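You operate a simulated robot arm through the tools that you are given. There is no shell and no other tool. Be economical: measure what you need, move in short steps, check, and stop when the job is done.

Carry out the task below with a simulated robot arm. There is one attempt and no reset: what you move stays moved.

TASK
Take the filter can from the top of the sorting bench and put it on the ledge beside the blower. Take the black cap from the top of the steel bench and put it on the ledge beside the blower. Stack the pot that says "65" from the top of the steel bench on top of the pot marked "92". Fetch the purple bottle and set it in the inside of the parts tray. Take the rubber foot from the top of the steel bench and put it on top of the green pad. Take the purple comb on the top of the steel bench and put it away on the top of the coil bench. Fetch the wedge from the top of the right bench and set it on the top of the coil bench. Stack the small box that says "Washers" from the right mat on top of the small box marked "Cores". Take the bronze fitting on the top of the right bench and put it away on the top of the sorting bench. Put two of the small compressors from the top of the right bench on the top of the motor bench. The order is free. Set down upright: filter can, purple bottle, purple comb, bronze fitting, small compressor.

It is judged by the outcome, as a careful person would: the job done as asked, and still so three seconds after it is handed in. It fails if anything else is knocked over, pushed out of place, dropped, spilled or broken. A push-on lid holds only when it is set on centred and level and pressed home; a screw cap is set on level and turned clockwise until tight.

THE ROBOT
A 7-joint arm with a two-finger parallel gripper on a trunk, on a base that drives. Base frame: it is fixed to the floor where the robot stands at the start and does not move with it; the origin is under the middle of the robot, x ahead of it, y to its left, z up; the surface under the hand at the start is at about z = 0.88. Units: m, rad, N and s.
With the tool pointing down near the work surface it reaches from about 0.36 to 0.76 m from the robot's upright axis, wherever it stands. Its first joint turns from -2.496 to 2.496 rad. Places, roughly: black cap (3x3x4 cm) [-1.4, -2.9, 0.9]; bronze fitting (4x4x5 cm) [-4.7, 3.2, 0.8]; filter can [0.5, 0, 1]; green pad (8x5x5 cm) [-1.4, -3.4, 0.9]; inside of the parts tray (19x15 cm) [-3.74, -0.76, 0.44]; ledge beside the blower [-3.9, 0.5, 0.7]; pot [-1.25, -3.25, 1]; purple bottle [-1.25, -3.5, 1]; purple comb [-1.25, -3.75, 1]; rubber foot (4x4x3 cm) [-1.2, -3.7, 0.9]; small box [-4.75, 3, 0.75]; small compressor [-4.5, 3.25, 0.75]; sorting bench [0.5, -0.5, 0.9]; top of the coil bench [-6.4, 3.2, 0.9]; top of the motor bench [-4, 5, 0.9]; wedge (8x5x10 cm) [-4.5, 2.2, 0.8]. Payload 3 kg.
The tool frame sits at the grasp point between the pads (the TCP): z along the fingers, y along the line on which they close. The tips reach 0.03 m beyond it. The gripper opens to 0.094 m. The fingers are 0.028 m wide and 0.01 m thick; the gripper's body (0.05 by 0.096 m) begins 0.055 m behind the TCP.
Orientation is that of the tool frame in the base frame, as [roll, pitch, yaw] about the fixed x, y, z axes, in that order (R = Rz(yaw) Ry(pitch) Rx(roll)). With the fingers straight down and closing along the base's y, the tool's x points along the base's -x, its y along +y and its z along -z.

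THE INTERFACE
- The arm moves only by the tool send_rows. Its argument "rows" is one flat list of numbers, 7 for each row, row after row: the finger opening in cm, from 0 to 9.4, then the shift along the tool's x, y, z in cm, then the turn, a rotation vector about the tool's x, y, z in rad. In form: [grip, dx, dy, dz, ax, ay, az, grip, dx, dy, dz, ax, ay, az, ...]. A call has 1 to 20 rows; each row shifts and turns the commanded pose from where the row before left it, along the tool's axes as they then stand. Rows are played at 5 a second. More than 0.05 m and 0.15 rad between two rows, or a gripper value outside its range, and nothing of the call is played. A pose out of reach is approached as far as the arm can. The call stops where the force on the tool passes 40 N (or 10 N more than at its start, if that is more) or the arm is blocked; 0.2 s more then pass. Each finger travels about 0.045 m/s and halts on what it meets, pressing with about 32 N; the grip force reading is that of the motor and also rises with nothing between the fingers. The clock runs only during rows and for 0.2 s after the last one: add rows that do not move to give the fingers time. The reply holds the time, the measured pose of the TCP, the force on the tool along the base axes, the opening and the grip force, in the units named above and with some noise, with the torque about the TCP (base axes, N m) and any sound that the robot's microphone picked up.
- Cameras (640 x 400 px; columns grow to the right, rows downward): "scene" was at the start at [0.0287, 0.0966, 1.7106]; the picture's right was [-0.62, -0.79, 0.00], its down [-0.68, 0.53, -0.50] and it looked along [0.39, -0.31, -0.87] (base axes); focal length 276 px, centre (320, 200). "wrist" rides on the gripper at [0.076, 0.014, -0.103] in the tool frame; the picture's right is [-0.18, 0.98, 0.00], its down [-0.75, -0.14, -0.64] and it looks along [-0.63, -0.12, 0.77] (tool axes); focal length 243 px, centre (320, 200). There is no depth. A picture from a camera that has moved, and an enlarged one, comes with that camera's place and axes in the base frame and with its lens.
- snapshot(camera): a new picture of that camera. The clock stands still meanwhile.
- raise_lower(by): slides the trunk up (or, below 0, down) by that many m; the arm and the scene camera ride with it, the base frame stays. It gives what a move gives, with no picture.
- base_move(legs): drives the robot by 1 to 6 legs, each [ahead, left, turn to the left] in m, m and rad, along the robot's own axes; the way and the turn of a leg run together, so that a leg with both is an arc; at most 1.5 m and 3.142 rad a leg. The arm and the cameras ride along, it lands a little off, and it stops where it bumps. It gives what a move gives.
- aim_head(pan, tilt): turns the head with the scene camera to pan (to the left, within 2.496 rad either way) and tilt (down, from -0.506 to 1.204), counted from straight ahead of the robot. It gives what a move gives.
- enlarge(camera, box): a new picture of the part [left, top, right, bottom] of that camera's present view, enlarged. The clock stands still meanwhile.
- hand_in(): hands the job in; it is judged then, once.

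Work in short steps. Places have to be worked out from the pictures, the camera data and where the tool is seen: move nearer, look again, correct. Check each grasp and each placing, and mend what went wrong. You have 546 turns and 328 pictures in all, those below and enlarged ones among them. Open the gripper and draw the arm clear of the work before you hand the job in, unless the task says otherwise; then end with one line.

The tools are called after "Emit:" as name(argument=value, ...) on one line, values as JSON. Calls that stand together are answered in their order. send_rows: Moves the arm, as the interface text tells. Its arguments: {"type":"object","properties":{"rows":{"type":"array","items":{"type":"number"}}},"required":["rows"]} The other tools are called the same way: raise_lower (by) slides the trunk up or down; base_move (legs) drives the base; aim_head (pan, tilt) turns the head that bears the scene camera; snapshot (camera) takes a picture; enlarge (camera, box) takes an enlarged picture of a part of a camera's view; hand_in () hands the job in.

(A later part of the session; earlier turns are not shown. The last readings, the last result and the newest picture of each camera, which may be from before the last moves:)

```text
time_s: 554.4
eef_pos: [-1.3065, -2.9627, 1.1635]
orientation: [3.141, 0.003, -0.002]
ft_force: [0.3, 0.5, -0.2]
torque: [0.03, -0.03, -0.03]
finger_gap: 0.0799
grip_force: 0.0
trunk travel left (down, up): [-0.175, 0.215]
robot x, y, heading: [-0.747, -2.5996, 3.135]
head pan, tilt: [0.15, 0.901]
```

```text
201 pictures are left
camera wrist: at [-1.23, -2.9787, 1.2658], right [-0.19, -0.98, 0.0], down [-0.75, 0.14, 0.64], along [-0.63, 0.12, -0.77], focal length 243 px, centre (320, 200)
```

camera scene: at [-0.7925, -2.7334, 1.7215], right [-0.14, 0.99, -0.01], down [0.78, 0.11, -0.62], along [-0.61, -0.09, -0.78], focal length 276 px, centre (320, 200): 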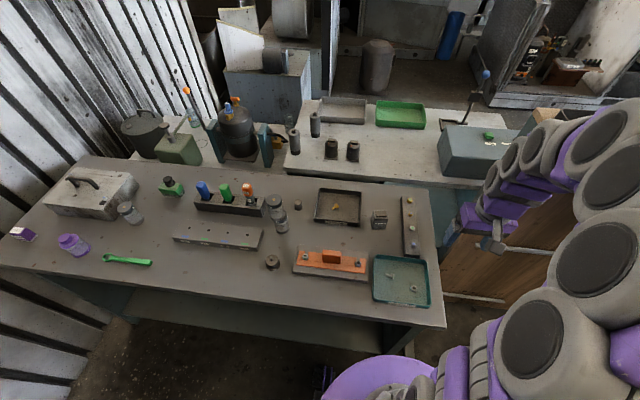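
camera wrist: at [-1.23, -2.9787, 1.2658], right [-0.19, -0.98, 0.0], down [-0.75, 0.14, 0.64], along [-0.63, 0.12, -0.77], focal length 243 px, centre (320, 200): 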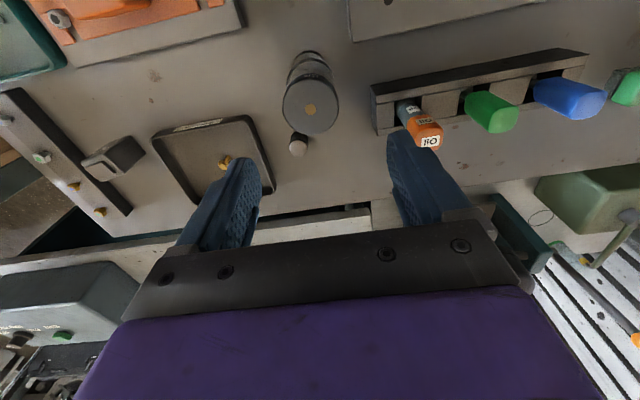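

The wrist view confirms 92 is about 8–10 mm north of 65's axis. I'll regrip 65.

Emit:
send_rows(rows=[8, 0.3, -0.6, 4, 0, 0, 0, 8, 0, 0, 4, 0, 0, 0, 8, 0, 0, 4, 0, 0, 0, 8, 0, 0, 3.1, 0, 0, 0, 8, 0, 0, 0, 0, 0, 0, 7, 0, 0, 0, 0, 0, 0, 6, 0, 0, 0, 0, 0, 0, 5, 0, 0, 0, 0, 0, 0, 3, 0, 0, 0, 0, 0, 0, 3, 0, 0, 0, 0, 0, 0, 3, 0, 0, 0, 0, 0, 0])

```text
time_s: 556.8
eef_pos: [-1.3032, -2.9587, 1.0106]
orientation: [-3.141, 0.001, -0.002]
ft_force: [-0.6, -0.1, -0.3]
torque: [0.06, 0.05, 0.04]
finger_gap: 0.0485
grip_force: 32.1
trunk travel left (down, up): [-0.175, 0.215]
robot x, y, heading: [-0.7436, -2.5982, 3.139]
head pan, tilt: [0.15, 0.901]
```

Lift 1.2 cm, shift 0.9 cm north, and check from the head camera.

Emit:
send_rows(rows=[3, 0, 0, -1.2, 0, 0, 0, 3, 0, -0.9, 0, 0, 0, 0, 3, 0, 0, 0, 0, 0, 0])

Emit:
enlarge(camera="scene", box=[240, 170, 360, 250])

Emit:
enlarge(camera="wrist", box=[240, 30, 400, 250])

```text
time_s: 557.6
eef_pos: [-1.3004, -2.9502, 1.0228]
orientation: [-3.141, 0.004, -0.002]
ft_force: [-0.2, -0.4, -2.1]
torque: [-0.05, -0.01, 0.0]
finger_gap: 0.0489
grip_force: 31.8
trunk travel left (down, up): [-0.175, 0.215]
robot x, y, heading: [-0.7461, -2.5986, 3.129]
head pan, tilt: [0.15, 0.901]
```

```text
5.00 times, centred on (300, 210) of scene
camera zoom: at [-0.7949, -2.7515, 1.72], right [-0.14, 0.99, 0.0], down [0.78, 0.11, -0.62], along [-0.61, -0.09, -0.79], focal length 1380 px, centre (420, 150)
```

zoom: 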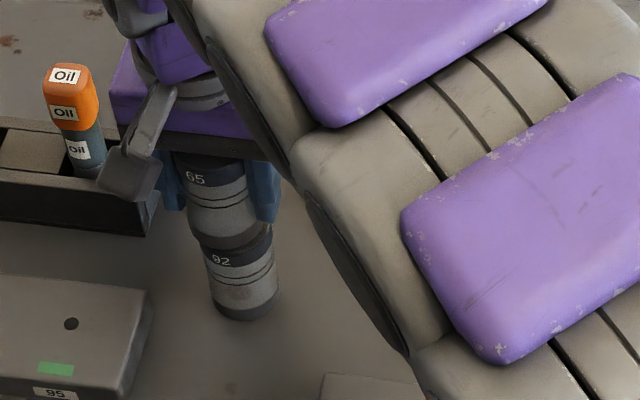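

```text
1.82 times, centred on (320, 140) of wrist
camera zoom: at [-1.225, -2.9657, 1.1257], right [-0.19, -0.98, 0.0], down [-0.75, 0.14, 0.64], along [-0.63, 0.12, -0.77], focal length 441 px, centre (320, 309)
```

zoom: 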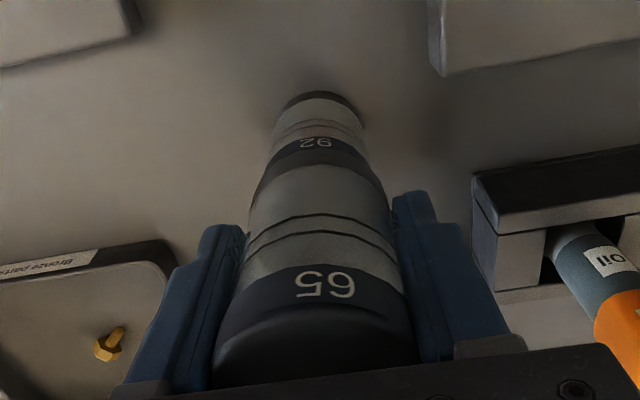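

Now well aligned in both views. Lower and release.

Emit:
send_rows(rows=[3, 0, 0, 0.6, 0, 0, 0, 3, 0, 0, 0.2, 0, 0, 0, 3, 0, 0, 0.2, 0, 0, 0, 3, 0, 0, 0.2, 0, 0, 0, 3, 0, 0, 0.2, 0, 0, 0, 3, 0, 0, 0.2, 0, 0, 0])

```text
time_s: 559.0
eef_pos: [-1.3, -2.9488, 1.0116]
orientation: [3.138, 0.007, -0.004]
ft_force: [-2.2, -1.4, 29.7]
torque: [0.0, -0.02, 0.2]
finger_gap: 0.0477
grip_force: 32.2
trunk travel left (down, up): [-0.175, 0.215]
robot x, y, heading: [-0.747, -2.5957, 3.132]
head pan, tilt: [0.15, 0.901]
```

Emit:
send_rows(rows=[3, 0, 0, -0.3, 0, 0, 0, 4.8, 0, 0, 0, 0, 0, 0, 5.3, 0, 0, 0, 0, 0, 0, 6, 0, 0, 0, 0, 0, 0, 7, 0, 0, 0, 0, 0, 0, 7.5, 0, 0, 0, 0, 0, 0, 7.5, 0, 0, -2, 0, 0, 0, 7.5, 0, 0, -4, 0, 0, 0, 7.5, 0, 0, -4, 0, 0, 0, 7.5, 0, 0, -5, 0, 0, 0, 7.5, 4, -2, 0, 0, 0, 0, 7.5, 4, -2, 0, 0, 0, 0, 7.5, 4, -2, 0, 0, 0, 0])

Emit:
enlarge(camera="scene", box=[240, 170, 360, 250])

Emit:
snapshot(camera="wrist")

```text
time_s: 561.8
eef_pos: [-1.1762, -2.888, 1.1595]
orientation: [-3.141, 0.0, -0.001]
ft_force: [-0.2, -0.4, 0.0]
torque: [0.03, 0.0, -0.02]
finger_gap: 0.0749
grip_force: 0.0
trunk travel left (down, up): [-0.175, 0.215]
robot x, y, heading: [-0.7452, -2.5945, 3.134]
head pan, tilt: [0.15, 0.901]
```

```text
5.00 times, centred on (300, 210) of scene
camera zoom: at [-0.7906, -2.749, 1.7204], right [-0.14, 0.99, 0.0], down [0.78, 0.11, -0.62], along [-0.61, -0.09, -0.78], focal length 1380 px, centre (420, 150)
```

zoom: 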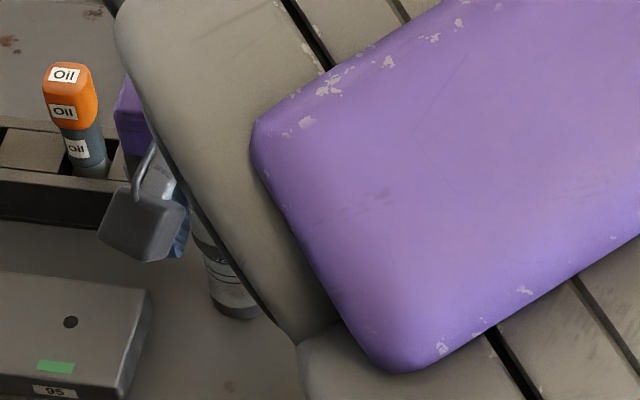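

```text
197 pictures are left
camera wrist: at [-1.1016, -2.9028, 1.2622], right [-0.19, -0.98, 0.0], down [-0.75, 0.14, 0.64], along [-0.63, 0.12, -0.77], focal length 243 px, centre (320, 200)
```

wrist: 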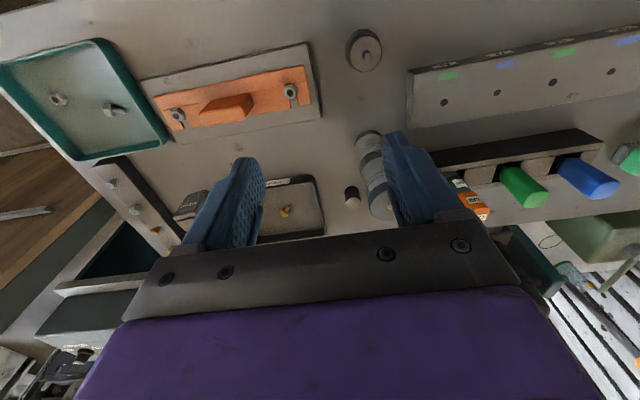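

Now the cap: turn the hand so that it closes along x with the camera to the north, and go above it.

Emit:
send_rows(rows=[5.5, 0, 0, 0, 0, 0, -0.143, 5.5, 0, 0, 0, 0, 0, -0.143, 5.5, 0, 0, 0, 0, 0, -0.143, 5.5, 0, 0, 0, 0, 0, -0.143, 5.5, 0, 0, 0, 0, 0, -0.143, 5.5, 0, 0, 0, 0, 0, -0.143, 5.5, 0, 0, 0, 0, 0, -0.143, 5.5, 0, 0, 0, 0, 0, -0.143, 5.5, 0, 0, 0, 0, 0, -0.143, 5.5, 0, 0, 0, 0, 0, -0.143, 5.5, 0, 0, 0, 0, 0, -0.143, 5.5, 0, -4.5, 0, 0, 0, 0, 5.5, 0, -4.5, 0, 0, 0, 0, 5.5, 0, -4.5, 0, 0, 0, 0, 5.5, 0, -4.5, 0, 0, 0, 0, 5.5, -2.3, -4.4, 0, 0, 0, 0, 5.5, 0, 0, 0, 0, 0, 0])

Emit:
snapshot(camera="wrist")

Emit:
snapshot(camera="scene")

```text
time_s: 565.4
eef_pos: [-1.3976, -2.9134, 1.1605]
orientation: [-3.139, 0.001, 1.57]
ft_force: [0.1, -0.3, 1.3]
torque: [0.04, 0.03, -0.01]
finger_gap: 0.055
grip_force: 0.1
trunk travel left (down, up): [-0.175, 0.215]
robot x, y, heading: [-0.7467, -2.5954, 3.135]
head pan, tilt: [0.15, 0.901]
```

```text
196 pictures are left
camera wrist: at [-1.3843, -2.8377, 1.2638], right [0.98, -0.18, 0.0], down [-0.14, -0.75, 0.64], along [-0.12, -0.63, -0.77], focal length 243 px, centre (320, 200)
```

wrist: 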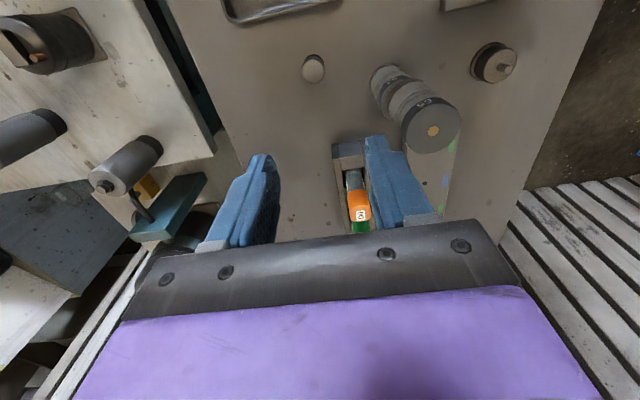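

```text
195 pictures are left
camera scene: at [-0.7922, -2.7527, 1.7201], right [-0.14, 0.99, 0.0], down [0.78, 0.11, -0.62], along [-0.61, -0.08, -0.78], focal length 276 px, centre (320, 200)
```

scene: 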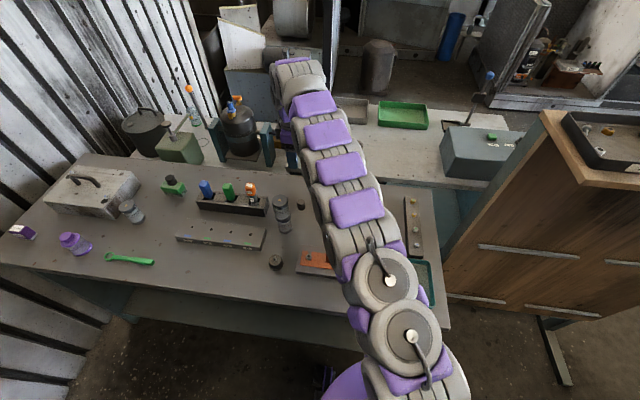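

Cap centre at (-1.408, -2.906). I'll descend part way and check the clearance to the pot stack.

Emit:
send_rows(rows=[5.5, 0.7, -1.0, 4, 0, 0, 0, 5.5, 0, 0, 4.5, 0, 0, 0, 5.5, 0, 0, 4.5, 0, 0, 0, 5.5, 0, 0, 3.5, 0, 0, 0, 5.5, 0, 0, 0, 0, 0, 0])

Emit:
snapshot(camera="wrist")

Emit:
snapshot(camera="scene")

```text
time_s: 566.6
eef_pos: [-1.4127, -2.9051, 0.9966]
orientation: [-3.141, 0.001, 1.569]
ft_force: [-0.4, -0.9, -0.9]
torque: [0.01, 0.01, -0.02]
finger_gap: 0.0547
grip_force: 0.0
trunk travel left (down, up): [-0.175, 0.215]
robot x, y, heading: [-0.7489, -2.5927, 3.136]
head pan, tilt: [0.15, 0.901]
```

```text
194 pictures are left
camera wrist: at [-1.4001, -2.83, 1.0987], right [0.98, -0.18, 0.0], down [-0.14, -0.75, 0.64], along [-0.12, -0.63, -0.77], focal length 243 px, centre (320, 200)
```

wrist: 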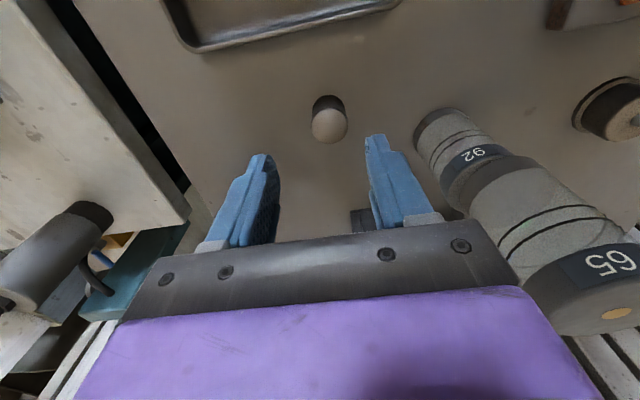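

```text
193 pictures are left
camera scene: at [-0.7951, -2.751, 1.7201], right [-0.14, 0.99, 0.0], down [0.78, 0.11, -0.62], along [-0.61, -0.09, -0.79], focal length 276 px, centre (320, 200)
```

scene: 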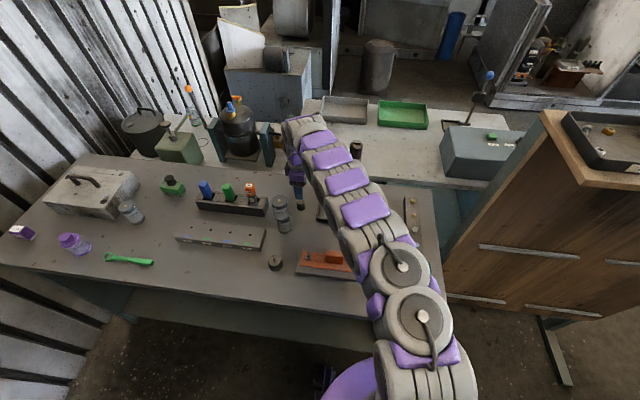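

Clear. A 5 mm correction, then down and grip.

Emit:
send_rows(rows=[5.5, 0, 0.55, 3, 0, 0, 0, 5.5, 0, 0, 3, 0, 0, 0, 5.5, 0, 0, 2.1, 0, 0, 0, 5.5, 0, 0, 0, 0, 0, 0, 2, 0, 0, 0, 0, 0, 0, 2, 0, 0, 0, 0, 0, 0, 2, 0, 0, 0, 0, 0, 0])

Emit:
snapshot(camera="wrist")

```text
time_s: 568.2
eef_pos: [-1.4078, -2.906, 0.9147]
orientation: [3.142, 0.001, 1.569]
ft_force: [-0.9, 0.6, 0.7]
torque: [0.0, -0.01, -0.02]
finger_gap: 0.0288
grip_force: 31.6
trunk travel left (down, up): [-0.175, 0.215]
robot x, y, heading: [-0.7466, -2.5967, 3.134]
head pan, tilt: [0.15, 0.901]
```

```text
192 pictures are left
camera wrist: at [-1.3946, -2.8307, 1.0175], right [0.98, -0.18, 0.0], down [-0.14, -0.75, 0.64], along [-0.12, -0.63, -0.77], focal length 243 px, centre (320, 200)
```

wrist: 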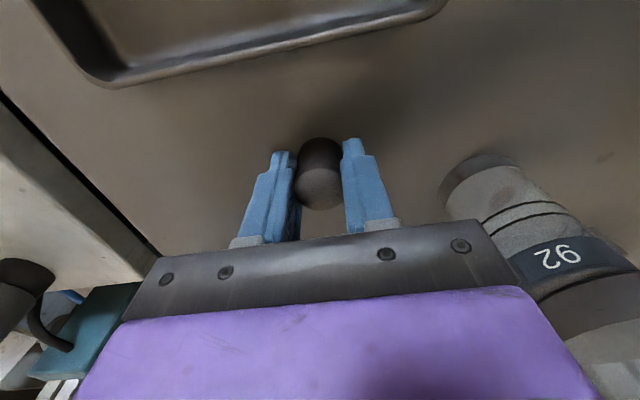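

Cap gripped (2.9 cm). Lift straight up, retract, turn the hand back, and drive to the blower ledge.

Emit:
send_rows(rows=[2, 0, 0, -4.5, 0, 0, 0, 2, 0, 0, -4.5, 0, 0, 0, 2, 0, 0, -4.5, 0, 0, 0, 2, 0, 0, -4.5, 0, 0, 0, 2, 0, 0, -4.5, 0, 0, 0, 2, 0, 0, -2.5, 0, 0, 0, 2, 0, 4.5, 0, 0, 0, 0, 2, 0, 4.5, 0, 0, 0, 0, 2, 0, 4.5, 0, 0, 0, 0, 2, 2, 4.5, 0, 0, 0, 0, 2, 4, 2, 0, 0, 0, 0, 2, 4.5, 0, 0, 0, 0, 0, 2, 4.5, 0, 0, 0, 0, 0])

Emit:
send_rows(rows=[2, 0, 0, 0, 0, 0, 0.143, 2, 0, 0, 0, 0, 0, 0.143, 2, 0, 0, 0, 0, 0, 0.143, 2, 0, 0, 0, 0, 0, 0.143, 2, 0, 0, 0, 0, 0, 0.143, 2, 0, 0, 0, 0, 0, 0.143, 2, 0, 0, 0, 0, 0, 0.143, 2, 0, 0, 0, 0, 0, 0.143, 2, 0, 0, 0, 0, 0, 0.143, 2, 0, 0, 0, 0, 0, 0.143, 2, 0, 0, 0, 0, 0, 0.143])

Emit:
base_move(legs=[[-0.3, 0, 0], [0, -0.85, 0], [0, -0.8, 0], [1.2, 0, 0], [1.1, 0, 0]])

Emit:
snapshot(camera="wrist")

```text
time_s: 571.0
eef_pos: [-1.2063, -2.7536, 1.1611]
orientation: [-3.14, -0.001, 1.573]
ft_force: [-1.1, 0.1, 0.5]
torque: [-0.02, 0.03, 0.0]
finger_gap: 0.0288
grip_force: 31.8
trunk travel left (down, up): [-0.175, 0.215]
robot x, y, heading: [-0.7447, -2.5944, 3.132]
head pan, tilt: [0.15, 0.901]
```

```text
time_s: 573.4
eef_pos: [-1.2079, -2.7562, 1.1645]
orientation: [3.141, 0.001, -0.003]
ft_force: [0.4, 0.1, -1.1]
torque: [0.03, 0.04, 0.0]
finger_gap: 0.0285
grip_force: 32.1
trunk travel left (down, up): [-0.175, 0.215]
robot x, y, heading: [-0.744, -2.5931, 3.138]
head pan, tilt: [0.15, 0.901]
```

```text
time_s: 594.3
eef_pos: [-3.2249, -1.1671, 1.1634]
orientation: [-3.138, 0.002, 0.012]
ft_force: [0.1, -0.1, -0.7]
torque: [-0.01, -0.01, 0.0]
finger_gap: 0.0285
grip_force: 31.7
trunk travel left (down, up): [-0.175, 0.215]
robot x, y, heading: [-2.7632, -1.0007, -3.135]
head pan, tilt: [0.15, 0.901]
```

```text
191 pictures are left
camera wrist: at [-3.1492, -1.1823, 1.2661], right [-0.17, -0.98, 0.0], down [-0.75, 0.13, 0.64], along [-0.63, 0.11, -0.77], focal length 243 px, centre (320, 200)
```

wrist: 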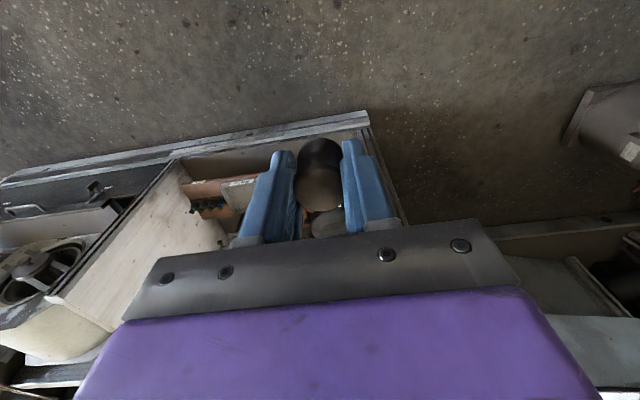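

Cap still held. On to the ledge.

Emit:
base_move(legs=[[0, -1.45, 0], [0.5, 0, 0]])

Emit:
send_rows(rows=[2, -2.7, -4, 0, 0, 0, 0, 2, -2.7, -4, 0, 0, 0, 0, 2, -2.7, -4, 0, 0, 0, 0, 2, -2.7, -4, 0, 0, 0, 0, 2, -2.7, -4, 0, 0, 0, 0, 2, -2.7, -4, 0, 0, 0, 0, 2, 0, 0, 4.5, 0, 0, 0, 2, 0, 0, 4.5, 0, 0, 0, 2, 0, 0, 4.5, 0, 0, 0, 2, 0, 0, 0, 0, 0, 0])

Emit:
snapshot(camera="wrist")

Emit:
snapshot(camera="scene")

```text
time_s: 604.2
eef_pos: [-3.7417, 0.2674, 1.1626]
orientation: [3.14, 0.002, 0.047]
ft_force: [0.5, 0.6, -0.2]
torque: [0.01, 0.02, -0.03]
finger_gap: 0.0282
grip_force: 31.9
trunk travel left (down, up): [-0.175, 0.215]
robot x, y, heading: [-3.2885, 0.4516, -3.099]
head pan, tilt: [0.15, 0.901]
```

```text
time_s: 606.4
eef_pos: [-3.9144, 0.5022, 1.0315]
orientation: [3.137, 0.003, 0.045]
ft_force: [0.2, -0.5, 0.4]
torque: [0.02, 0.05, 0.02]
finger_gap: 0.0286
grip_force: 32.1
trunk travel left (down, up): [-0.175, 0.215]
robot x, y, heading: [-3.2874, 0.4514, -3.1]
head pan, tilt: [0.15, 0.901]
```

```text
190 pictures are left
camera wrist: at [-3.8388, 0.4908, 1.1331], right [-0.14, -0.99, 0.0], down [-0.76, 0.11, 0.64], along [-0.64, 0.09, -0.77], focal length 243 px, centre (320, 200)
```

wrist: 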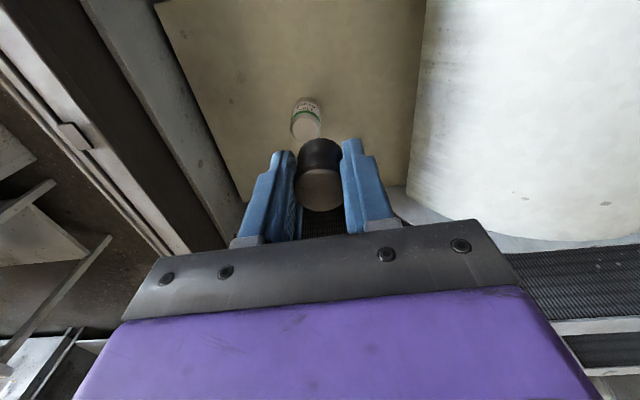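

```text
189 pictures are left
camera scene: at [-3.3304, 0.2962, 1.7206], right [-0.19, 0.98, 0.0], down [0.77, 0.15, -0.62], along [-0.61, -0.12, -0.79], focal length 276 px, centre (320, 200)
```

scene: 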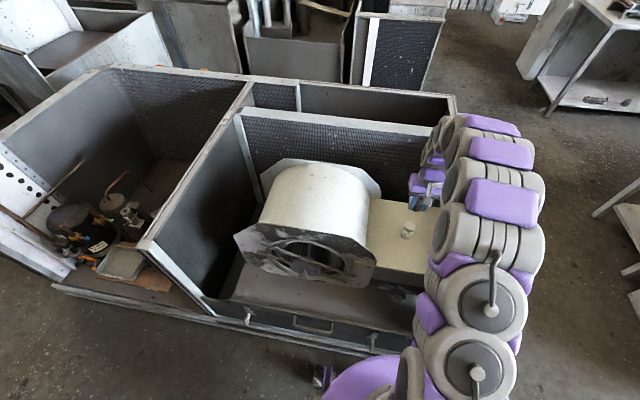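

The can still stands at (-3.97, 0.53). I'll put the cap at about (-3.90, 0.62), lowering to contact.

Emit:
send_rows(rows=[2, 0.6, -4, 0, 0, 0, 0, 2, 0.6, -4, 0, 0, 0, 0, 2, 0.6, -3.7, 0, 0, 0, 0, 2, 0, 0, 4.5, 0, 0, 0, 2, 0, 0, 4.5, 0, 0, 0, 2, 0, 0, 4.5, 0, 0, 0, 2, 0, 0, 4.5, 0, 0, 0, 2, 0, 0, 4.5, 0, 0, 0, 2, 0, 0, 2.5, 0, 0, 0, 2, 0, 0, 0, 0, 0, 0])

Emit:
snapshot(camera="wrist")

```text
time_s: 608.6
eef_pos: [-3.904, 0.6205, 0.779]
orientation: [3.137, 0.003, 0.045]
ft_force: [0.8, -0.2, 2.9]
torque: [-0.01, -0.05, -0.03]
finger_gap: 0.0285
grip_force: 32.2
trunk travel left (down, up): [-0.175, 0.215]
robot x, y, heading: [-3.2873, 0.4489, -3.103]
head pan, tilt: [0.15, 0.901]
```

```text
188 pictures are left
camera wrist: at [-3.8276, 0.6078, 0.8819], right [-0.14, -0.99, 0.0], down [-0.76, 0.11, 0.64], along [-0.64, 0.09, -0.77], focal length 243 px, centre (320, 200)
```

wrist: 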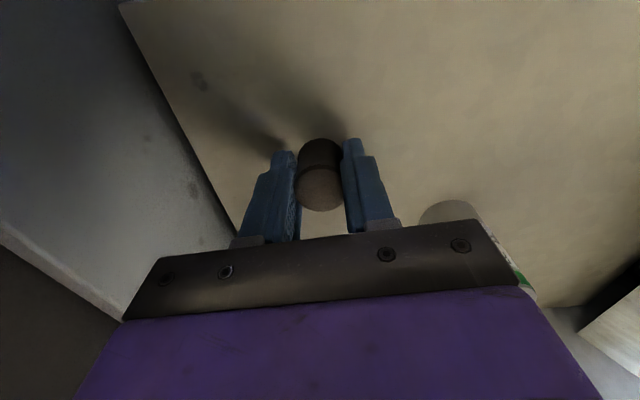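

Clear of the can. Lower to contact.

Emit:
send_rows(rows=[2, 0, 0, 0.8, 0, 0, 0, 2, 0, 0, 0.4, 0, 0, 0, 2, 0, 0, 0.3, 0, 0, 0, 2, 0, 0, 0.3, 0, 0, 0, 2, 0, 0, 0.3, 0, 0, 0, 2, 0, 0, 0.3, 0, 0, 0, 2, 0, 0, 0.3, 0, 0, 0, 2, 0, 0, 0.3, 0, 0, 0, 2, 0, 0, 0.3, 0, 0, 0, 2, 0, 0, 0.3, 0, 0, 0])

```text
time_s: 609.1
eef_pos: [-3.9053, 0.6192, 0.7749]
orientation: [-3.14, 0.011, 0.046]
ft_force: [7.4, -4.9, 24.5]
torque: [-0.23, -0.49, -0.08]
finger_gap: 0.0288
grip_force: 32.2
trunk travel left (down, up): [-0.175, 0.215]
robot x, y, heading: [-3.2878, 0.4499, -3.097]
head pan, tilt: [0.15, 0.901]
stopped in row 2: the force on the tool passed its limit at 82 N (the readings are from after the stop); the commanded pose is now the measured one
```

Contact (ledge at about 0.735–0.74). Release and rise.

Emit:
send_rows(rows=[2, 0, 0, -0.2, 0, 0, 0, 2.9, 0, 0, 0, 0, 0, 0, 3.6, 0, 0, 0, 0, 0, 0, 4.6, 0, 0, 0, 0, 0, 0, 5, 0, 0, 0, 0, 0, 0, 5, 0, 0, -3, 0, 0, 0, 5, 0, 0, -4.5, 0, 0, 0, 5, 0, 0, -4.5, 0, 0, 0, 5, 0, 0, -4.5, 0, 0, 0])

Emit:
snapshot(camera="wrist")

```text
time_s: 611.1
eef_pos: [-3.903, 0.6186, 0.9379]
orientation: [3.14, 0.009, 0.045]
ft_force: [-0.5, 0.0, 1.0]
torque: [-0.02, 0.03, 0.0]
finger_gap: 0.0502
grip_force: 0.1
trunk travel left (down, up): [-0.175, 0.215]
robot x, y, heading: [-3.2889, 0.4461, -3.109]
head pan, tilt: [0.15, 0.901]
```

```text
187 pictures are left
camera wrist: at [-3.8266, 0.6088, 1.0409], right [-0.14, -0.99, 0.0], down [-0.75, 0.11, 0.65], along [-0.64, 0.09, -0.76], focal length 243 px, centre (320, 200)
```

wrist: 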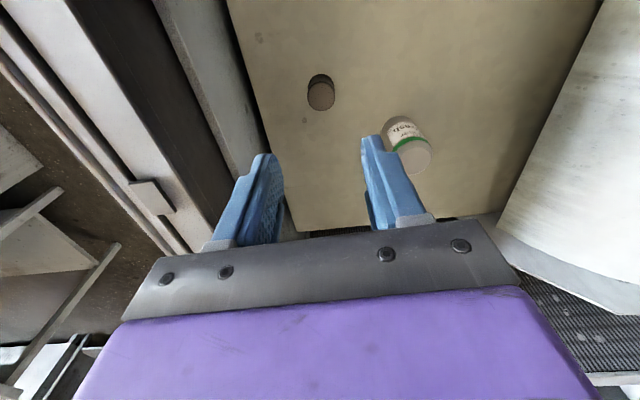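

Cap and can both stand on the ledge. Next the purple bottle; I'll retract and drive back, with a look at the parts tray on the way.

Emit:
send_rows(rows=[8, 0, 0, -4.5, 0, 0, 0, 8, 0, 0, -4.5, 0, 0, 0, 8, 0, 0, -4.5, 0, 0, 0, 8, 0, 0, -4.5, 0, 0, 0, 8, 4.5, 0, 0, 0, 0, 0, 8, 4.5, 0, 0, 0, 0, 0, 8, 4.5, 0.5, 0, 0, 0, 0, 8, 4.5, 2, 0, 0, 0, 0, 8, 0, 4.5, 0, 0, 0, 0, 8, 0, 4.5, 0, 0, 0, 0])

Emit:
base_move(legs=[[-0.5, 0, -0.035], [0, 1.2, 0]])

Emit:
aim_head(pan=0.0, tilt=0.8)

Emit:
snapshot(camera="scene")

Emit:
snapshot(camera="wrist")

```text
time_s: 613.3
eef_pos: [-3.7187, 0.5081, 1.1184]
orientation: [-3.14, 0.008, 0.044]
ft_force: [-0.2, 0.0, 0.1]
torque: [0.0, 0.01, 0.0]
finger_gap: 0.0799
grip_force: 0.0
trunk travel left (down, up): [-0.175, 0.215]
robot x, y, heading: [-3.2883, 0.4486, -3.105]
head pan, tilt: [0.15, 0.901]
```

```text
time_s: 622.0
eef_pos: [-3.2115, -0.6563, 1.1186]
orientation: [3.138, 0.008, -0.006]
ft_force: [-0.3, 0.0, -0.8]
torque: [0.02, 0.01, -0.02]
finger_gap: 0.0799
grip_force: 0.0
trunk travel left (down, up): [-0.175, 0.215]
robot x, y, heading: [-2.7857, -0.7481, 3.131]
head pan, tilt: [0.15, 0.901]
```

```text
time_s: 622.7
eef_pos: [-3.2106, -0.6589, 1.1183]
orientation: [3.14, 0.008, -0.005]
ft_force: [-0.3, 0.0, 0.8]
torque: [-0.01, 0.0, 0.02]
finger_gap: 0.0799
grip_force: 0.1
trunk travel left (down, up): [-0.175, 0.215]
robot x, y, heading: [-2.7864, -0.7454, 3.127]
head pan, tilt: [0.0, 0.799]
```

```text
186 pictures are left
camera scene: at [-2.84, -0.8841, 1.7285], right [0.01, 1.0, 0.0], down [0.72, -0.01, -0.7], along [-0.7, 0.01, -0.72], focal length 276 px, centre (320, 200)
```

scene: 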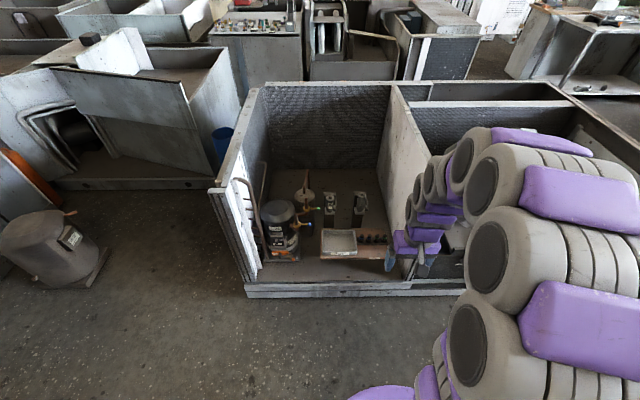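

```text
185 pictures are left
camera wrist: at [-3.1351, -0.6749, 1.2211], right [-0.19, -0.98, 0.0], down [-0.75, 0.15, 0.65], along [-0.64, 0.12, -0.76], focal length 243 px, centre (320, 200)
```

wrist: 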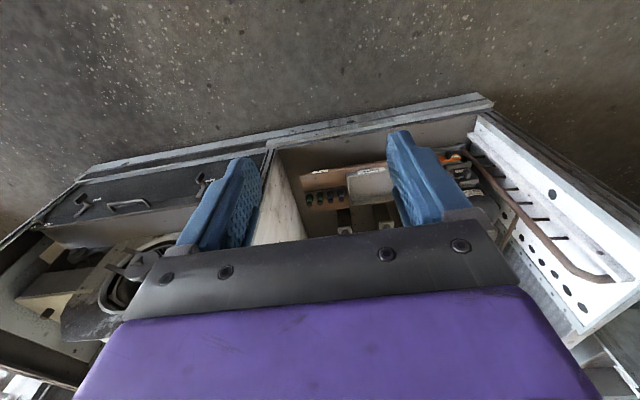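

The tray is at (-3.75, -0.76), z ≈ 0.44, in the open-fronted bay. On to the steel bench.

Emit:
base_move(legs=[[0, 0.22, 0.01], [-1.2, 0, 0], [-1.12, 0, 0], [0, 1.2, 0], [0, 1.3, 0], [0.22, 0, 0]])

Emit:
snapshot(camera="scene")

Emit:
snapshot(camera="wrist")

```text
time_s: 648.7
eef_pos: [-1.0641, -3.4267, 1.1192]
orientation: [3.141, 0.008, 0.031]
ft_force: [-0.6, 0.9, -0.3]
torque: [0.0, -0.03, -0.01]
finger_gap: 0.08
grip_force: 0.1
trunk travel left (down, up): [-0.175, 0.215]
robot x, y, heading: [-0.633, -3.4988, -3.118]
head pan, tilt: [0.0, 0.799]
```

```text
184 pictures are left
camera scene: at [-0.6837, -3.6371, 1.7284], right [-0.02, 1.0, 0.0], down [0.72, 0.02, -0.7], along [-0.69, -0.02, -0.72], focal length 276 px, centre (320, 200)
```

scene: 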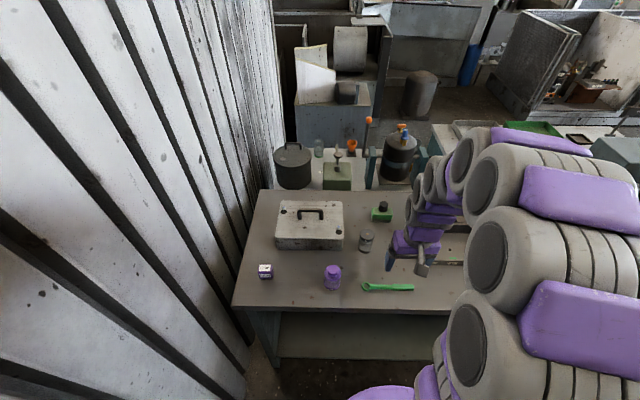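

```text
183 pictures are left
camera wrist: at [-0.9864, -3.4393, 1.2207], right [-0.15, -0.99, 0.0], down [-0.75, 0.12, 0.65], along [-0.64, 0.1, -0.76], focal length 243 px, centre (320, 200)
```

wrist: 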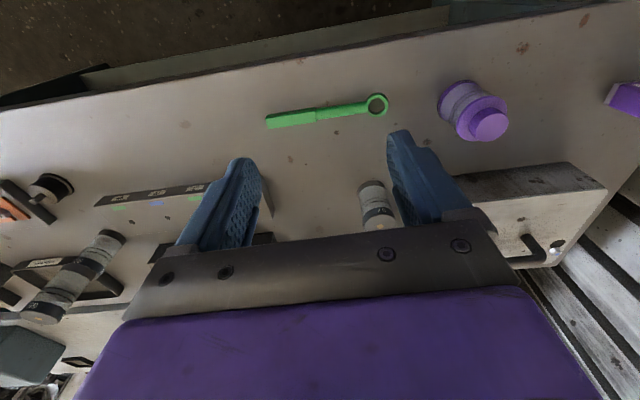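

The bottle is at about (-1.12, -3.613), 5.7 cm across and 9.5 cm tall. I'll move above it.

Emit:
send_rows(rows=[9, -1.5, 4.5, 0, 0, 0, 0, 9, -1.5, 4.5, 0, 0, 0, 0, 9, -1.5, 4.7, 0, 0, 0, 0, 9, -1.7, 4.6, 0, 0, 0, 0.031, 9, 0, 0, 2, 0, 0, 0, 9, 0, 0, 0, 0, 0, 0])

Emit:
snapshot(camera="wrist")

Emit:
enlarge(camera="scene", box=[240, 230, 380, 310])

```text
time_s: 650.1
eef_pos: [-1.1158, -3.612, 1.1002]
orientation: [3.141, 0.01, 0.002]
ft_force: [-0.2, -0.5, 0.5]
torque: [0.0, 0.03, -0.02]
finger_gap: 0.09
grip_force: 0.1
trunk travel left (down, up): [-0.175, 0.215]
robot x, y, heading: [-0.6314, -3.4959, -3.117]
head pan, tilt: [0.0, 0.799]
```

```text
182 pictures are left
camera wrist: at [-1.0409, -3.6273, 1.2019], right [-0.18, -0.98, 0.0], down [-0.75, 0.14, 0.65], along [-0.64, 0.12, -0.76], focal length 243 px, centre (320, 200)
```

wrist: 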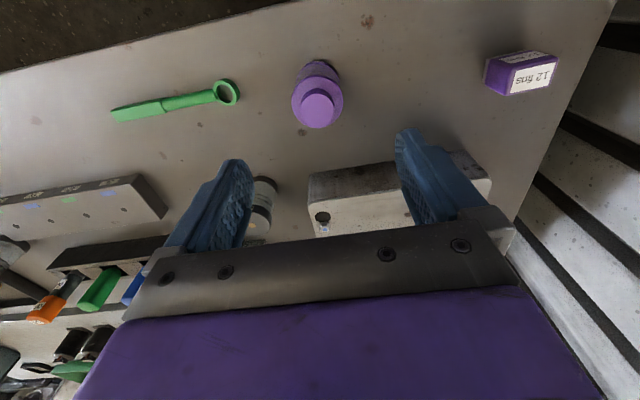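

```text
4.57 times, centred on (310, 270) of scene
camera zoom: at [-0.6825, -3.6382, 1.7284], right [-0.03, 1.0, 0.0], down [0.72, 0.02, -0.7], along [-0.7, -0.02, -0.72], focal length 1261 px, centre (366, -120)
```

zoom: 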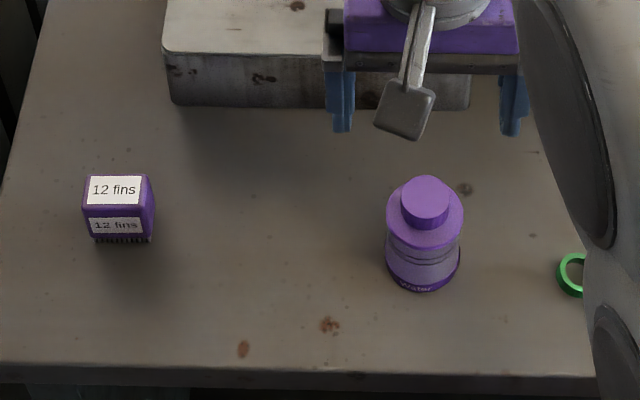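

Bottle exactly below. Descend and grip the body.

Emit:
send_rows(rows=[9, -0.1, 0, 4.5, 0, 0.01, 0, 9, 0, 0, 4.5, 0, 0, 0, 9, 0, 0, 4.5, 0, 0, 0, 9, 0, 0, 3.4, 0, 0, 0, 9, 0, 0, 0, 0, 0, 0, 4, 0, 0, 0, 0, 0, 0, 4, 0, 0, 0, 0, 0, 0, 4, 0, 0, 0, 0, 0, 0, 4, 0, 0, 0, 0, 0, 0])

Emit:
snapshot(camera="wrist")

```text
time_s: 652.1
eef_pos: [-1.1184, -3.6131, 0.9315]
orientation: [3.141, 0.001, 0.001]
ft_force: [-0.6, 0.9, 0.6]
torque: [-0.05, -0.01, 0.01]
finger_gap: 0.0564
grip_force: 32.0
trunk travel left (down, up): [-0.175, 0.215]
robot x, y, heading: [-0.6338, -3.4953, -3.118]
head pan, tilt: [0.0, 0.799]
```

```text
180 pictures are left
camera wrist: at [-1.0429, -3.6284, 1.0341], right [-0.18, -0.98, 0.0], down [-0.75, 0.14, 0.64], along [-0.63, 0.12, -0.77], focal length 243 px, centre (320, 200)
```

wrist: 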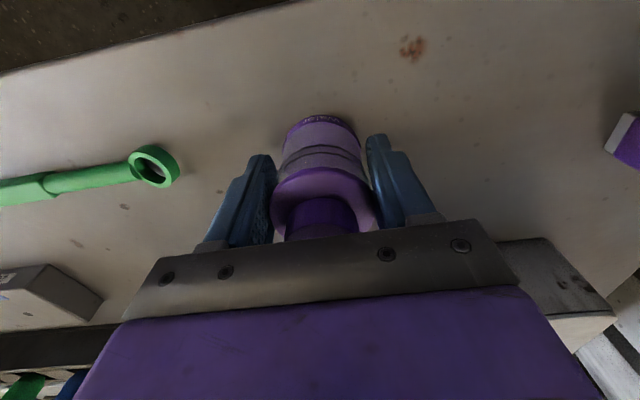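

Gripped. Lift, and drive to the parts tray.

Emit:
send_rows(rows=[4, 0, 0, -4.5, 0, 0, 0, 4, 0, 0, -4.5, 0, 0, 0, 4, 0, 0, -4.5, 0, 0, 0, 4, 0, 0, -4.5, 0, 0, 0, 4, 0.5, -4, 0, 0, 0, 0, 4, 1, -4, 0, 0, 0, 0, 4, 2, -3, 0, 0, 0, 0])

Emit:
base_move(legs=[[-0.2, 0, -0.024], [0, -1.3, 0], [0, -1.2, 0], [1.2, 0, 0], [1.1, 0, 0]])

Emit:
snapshot(camera="scene")

```text
time_s: 653.7
eef_pos: [-1.0837, -3.5014, 1.1121]
orientation: [3.139, 0.001, 0.002]
ft_force: [0.0, -0.3, -2.0]
torque: [-0.01, 0.0, -0.01]
finger_gap: 0.0561
grip_force: 31.8
trunk travel left (down, up): [-0.175, 0.215]
robot x, y, heading: [-0.6329, -3.4968, -3.116]
head pan, tilt: [0.0, 0.799]
```

```text
time_s: 677.9
eef_pos: [-3.1633, -0.9162, 1.1107]
orientation: [3.14, -0.002, -0.063]
ft_force: [-0.5, -0.3, -2.2]
torque: [0.03, 0.0, 0.04]
finger_gap: 0.0564
grip_force: 32.0
trunk travel left (down, up): [-0.175, 0.215]
robot x, y, heading: [-2.7119, -0.9382, 3.1]
head pan, tilt: [0.0, 0.799]
```

```text
179 pictures are left
camera scene: at [-2.7715, -1.0777, 1.7283], right [0.04, 1.0, 0.0], down [0.72, -0.03, -0.7], along [-0.69, 0.03, -0.72], focal length 276 px, centre (320, 200)
```

scene: 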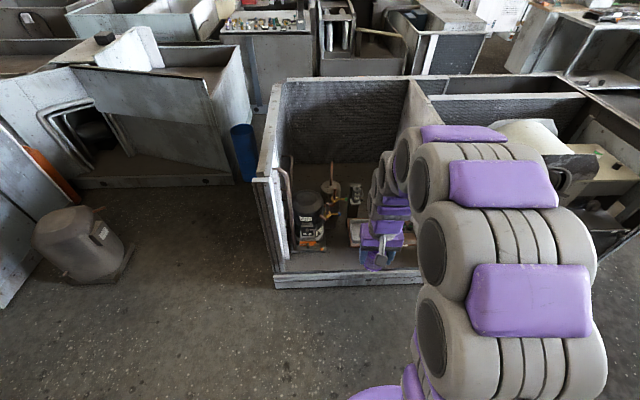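

I'll line up in front of the tray and look closer.

Emit:
base_move(legs=[[0, 0, 0.04], [0.4, -0.17, 0]])

Emit:
snapshot(camera="wrist")

Emit:
aim_head(pan=0.0, tilt=1.1)

Emit:
snapshot(camera="scene")

```text
time_s: 681.0
eef_pos: [-3.5675, -0.7712, 1.112]
orientation: [-3.141, 0.0, -0.016]
ft_force: [-0.4, 0.4, -1.0]
torque: [0.01, -0.01, 0.01]
finger_gap: 0.0565
grip_force: 32.5
trunk travel left (down, up): [-0.175, 0.215]
robot x, y, heading: [-3.1171, -0.7711, -3.132]
head pan, tilt: [0.0, 0.799]
```

```text
178 pictures are left
camera wrist: at [-3.4924, -0.7879, 1.2148], right [-0.2, -0.98, 0.0], down [-0.75, 0.15, 0.64], along [-0.63, 0.13, -0.77], focal length 243 px, centre (320, 200)
```

wrist: 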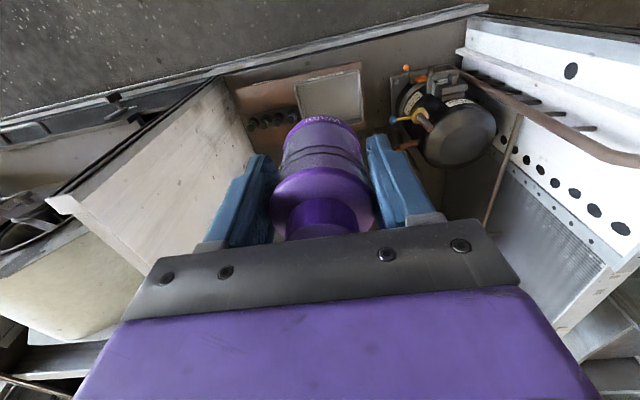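

```text
time_s: 681.8
eef_pos: [-3.5662, -0.7697, 1.1131]
orientation: [-3.139, 0.002, -0.015]
ft_force: [-0.1, -0.2, -1.1]
torque: [-0.01, -0.01, 0.0]
finger_gap: 0.0564
grip_force: 32.2
trunk travel left (down, up): [-0.175, 0.215]
robot x, y, heading: [-3.1165, -0.7712, -3.137]
head pan, tilt: [0.0, 1.1]
```

```text
177 pictures are left
camera scene: at [-3.1507, -0.9117, 1.7067], right [-0.01, 1.0, 0.0], down [0.89, 0.01, -0.45], along [-0.45, 0.0, -0.89], focal length 276 px, centre (320, 200)
```

scene: 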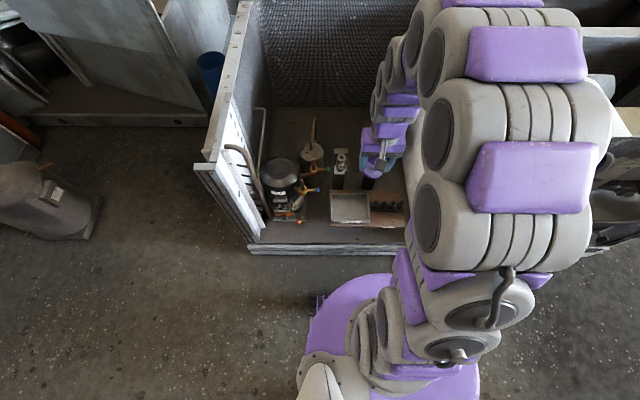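

The robot is close enough (tray at 0.63 m). Zoom on the tray.

Emit:
enlarge(camera="scene", box=[290, 160, 430, 250])

Emit:
enlarge(camera="wrist", box=[220, 40, 520, 200])

```text
4.44 times, centred on (360, 205) of scene
camera zoom: at [-3.1507, -0.9117, 1.7067], right [-0.01, 1.0, 0.0], down [0.89, 0.01, -0.45], along [-0.45, 0.0, -0.89], focal length 1226 px, centre (142, 178)
```

zoom: 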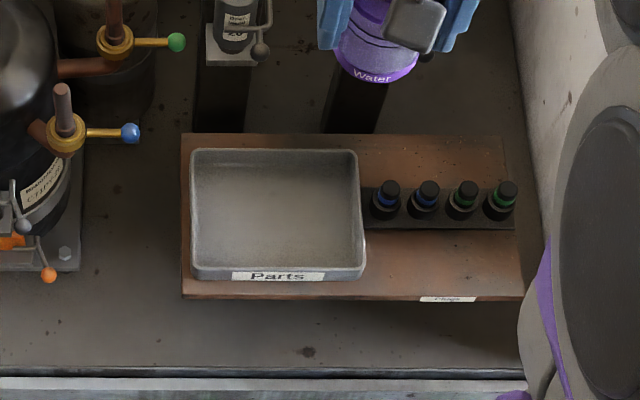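

```text
2.13 times, centred on (370, 120) of wrist
camera zoom: at [-3.4907, -0.7857, 1.2154], right [-0.2, -0.98, 0.0], down [-0.75, 0.15, 0.64], along [-0.63, 0.13, -0.77], focal length 518 px, centre (213, 371)
```

zoom: 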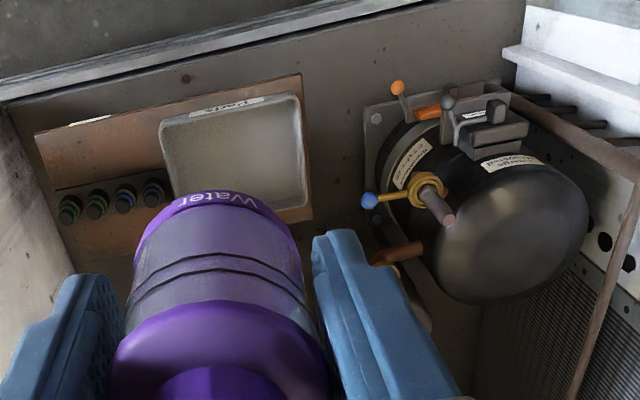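

Tray centre at (-3.749, -0.759). I'll bring the bottle above it and lower the trunk.

Emit:
send_rows(rows=[4, -4.5, -0.3, 0, 0, 0, 0, 4, -4.5, -0.3, 0, 0, 0, 0, 4, -4.5, -0.3, 0, 0, 0, 0, 4, -4.6, 0, 0, 0, 0, 0, 4, 0, 0, 4.5, 0, 0, 0, 4, 0, 0, 4.5, 0, 0, 0, 4, 0, 0, 4.5, 0, 0, 0, 4, 0, 0, 4.5, 0, 0, 0, 4, 0, 0, 4.5, 0, 0, 0, 4, 0, 0, 0, 0, 0, 0])

Emit:
raise_lower(by=-0.17)

Emit:
snapshot(camera="scene")

Emit:
snapshot(camera="wrist")

```text
time_s: 684.0
eef_pos: [-3.7485, -0.7554, 0.8884]
orientation: [3.142, 0.003, -0.016]
ft_force: [0.0, 0.9, -1.8]
torque: [0.01, -0.03, -0.01]
finger_gap: 0.0565
grip_force: 32.1
trunk travel left (down, up): [-0.175, 0.215]
robot x, y, heading: [-3.114, -0.7697, -3.139]
head pan, tilt: [0.0, 1.1]
```

```text
time_s: 685.9
eef_pos: [-3.7494, -0.7544, 0.7201]
orientation: [3.141, 0.003, -0.016]
ft_force: [-0.4, -0.1, -0.5]
torque: [-0.01, -0.01, -0.01]
finger_gap: 0.0563
grip_force: 32.2
trunk travel left (down, up): [-0.005, 0.385]
robot x, y, heading: [-3.1154, -0.7702, -3.131]
head pan, tilt: [0.0, 1.1]
```

```text
174 pictures are left
camera scene: at [-3.152, -0.9109, 1.5367], right [-0.01, 1.0, 0.0], down [0.89, 0.01, -0.45], along [-0.45, 0.0, -0.89], focal length 276 px, centre (320, 200)
```

scene: 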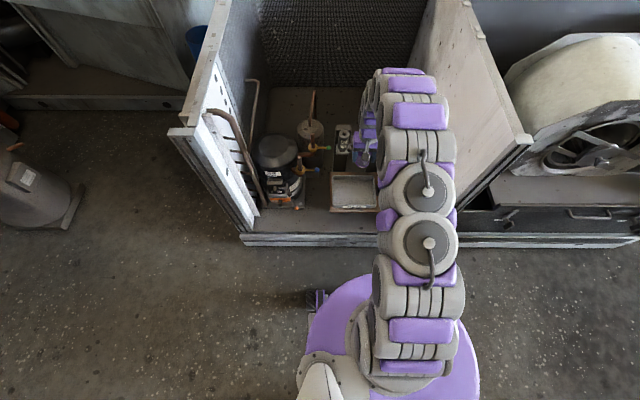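

```text
173 pictures are left
camera wrist: at [-3.6731, -0.7717, 0.8216], right [-0.2, -0.98, 0.0], down [-0.75, 0.15, 0.64], along [-0.63, 0.13, -0.77], focal length 243 px, centre (320, 200)
```

wrist: 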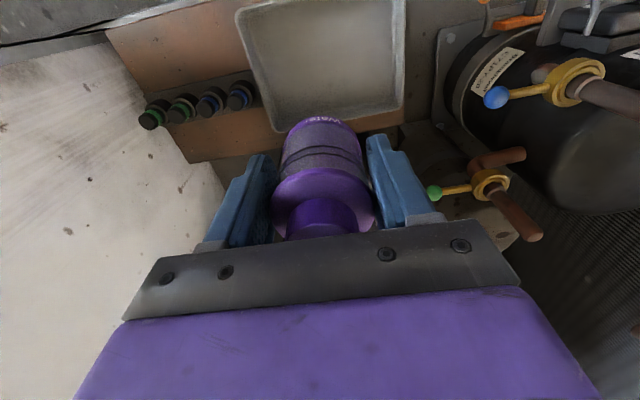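

The tray is right below (centre about (-3.745, -0.765)) with the valves clear to the side. Lowering to contact.

Emit:
send_rows(rows=[4, 0.3, 0.8, 4.5, 0, 0, 0, 4, 0, 0, 4.5, 0, 0, 0, 4, 0, 0, 4.5, 0, 0, 0, 4, 0, 0, 4.5, 0, 0, 0, 4, 0, 0, 2, 0, 0, 0, 4, 0, 0, 0.6, 0, 0, 0, 4, 0, 0, 0.4, 0, 0, 0, 4, 0, 0, 0.4, 0, 0, 0, 4, 0, 0, 0.4, 0, 0, 0, 4, 0, 0, 0.4, 0, 0, 0, 4, 0, 0, 0.4, 0, 0, 0, 4, 0, 0, 0.4, 0, 0, 0, 4, 0, 0, 0.4, 0, 0, 0])

```text
time_s: 688.7
eef_pos: [-3.7446, -0.7635, 0.4836]
orientation: [3.142, 0.0, -0.016]
ft_force: [-1.6, 1.5, 10.9]
torque: [-0.01, 0.06, -0.04]
finger_gap: 0.0544
grip_force: 27.1
trunk travel left (down, up): [-0.005, 0.385]
robot x, y, heading: [-3.1178, -0.7686, -3.137]
head pan, tilt: [0.0, 1.1]
```

Touching (11 N). Release and rise.

Emit:
send_rows(rows=[4, 0, 0, 0.1, 0, 0, 0, 5.6, 0, 0, 0, 0, 0, 0, 6.2, 0, 0, 0, 0, 0, 0, 7.2, 0, 0, 0, 0, 0, 0, 7.5, 0, 0, 0, 0, 0, 0, 7.5, 0, 0, -3, 0, 0, 0, 7.5, 0, 0, -4.5, 0, 0, 0, 7.5, 0, 0, -4.5, 0, 0, 0, 7.5, 0, 0, -4.5, 0, 0, 0, 7.5, 0, 0, -4.5, 0, 0, 0])

Emit:
snapshot(camera="wrist")

```text
time_s: 690.9
eef_pos: [-3.7443, -0.7644, 0.6938]
orientation: [3.141, 0.001, -0.018]
ft_force: [-0.7, -0.4, -1.5]
torque: [-0.02, 0.03, 0.03]
finger_gap: 0.0751
grip_force: 0.1
trunk travel left (down, up): [-0.005, 0.385]
robot x, y, heading: [-3.1163, -0.7694, -3.132]
head pan, tilt: [0.0, 1.1]
```

```text
172 pictures are left
camera wrist: at [-3.6694, -0.7804, 0.7975], right [-0.2, -0.98, 0.0], down [-0.75, 0.15, 0.64], along [-0.63, 0.13, -0.77], focal length 243 px, centre (320, 200)
```

wrist: 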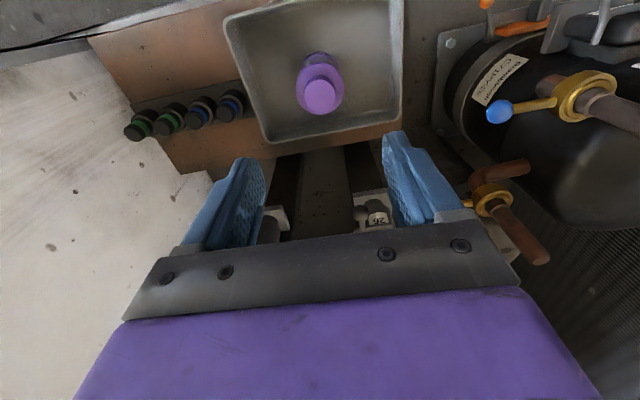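

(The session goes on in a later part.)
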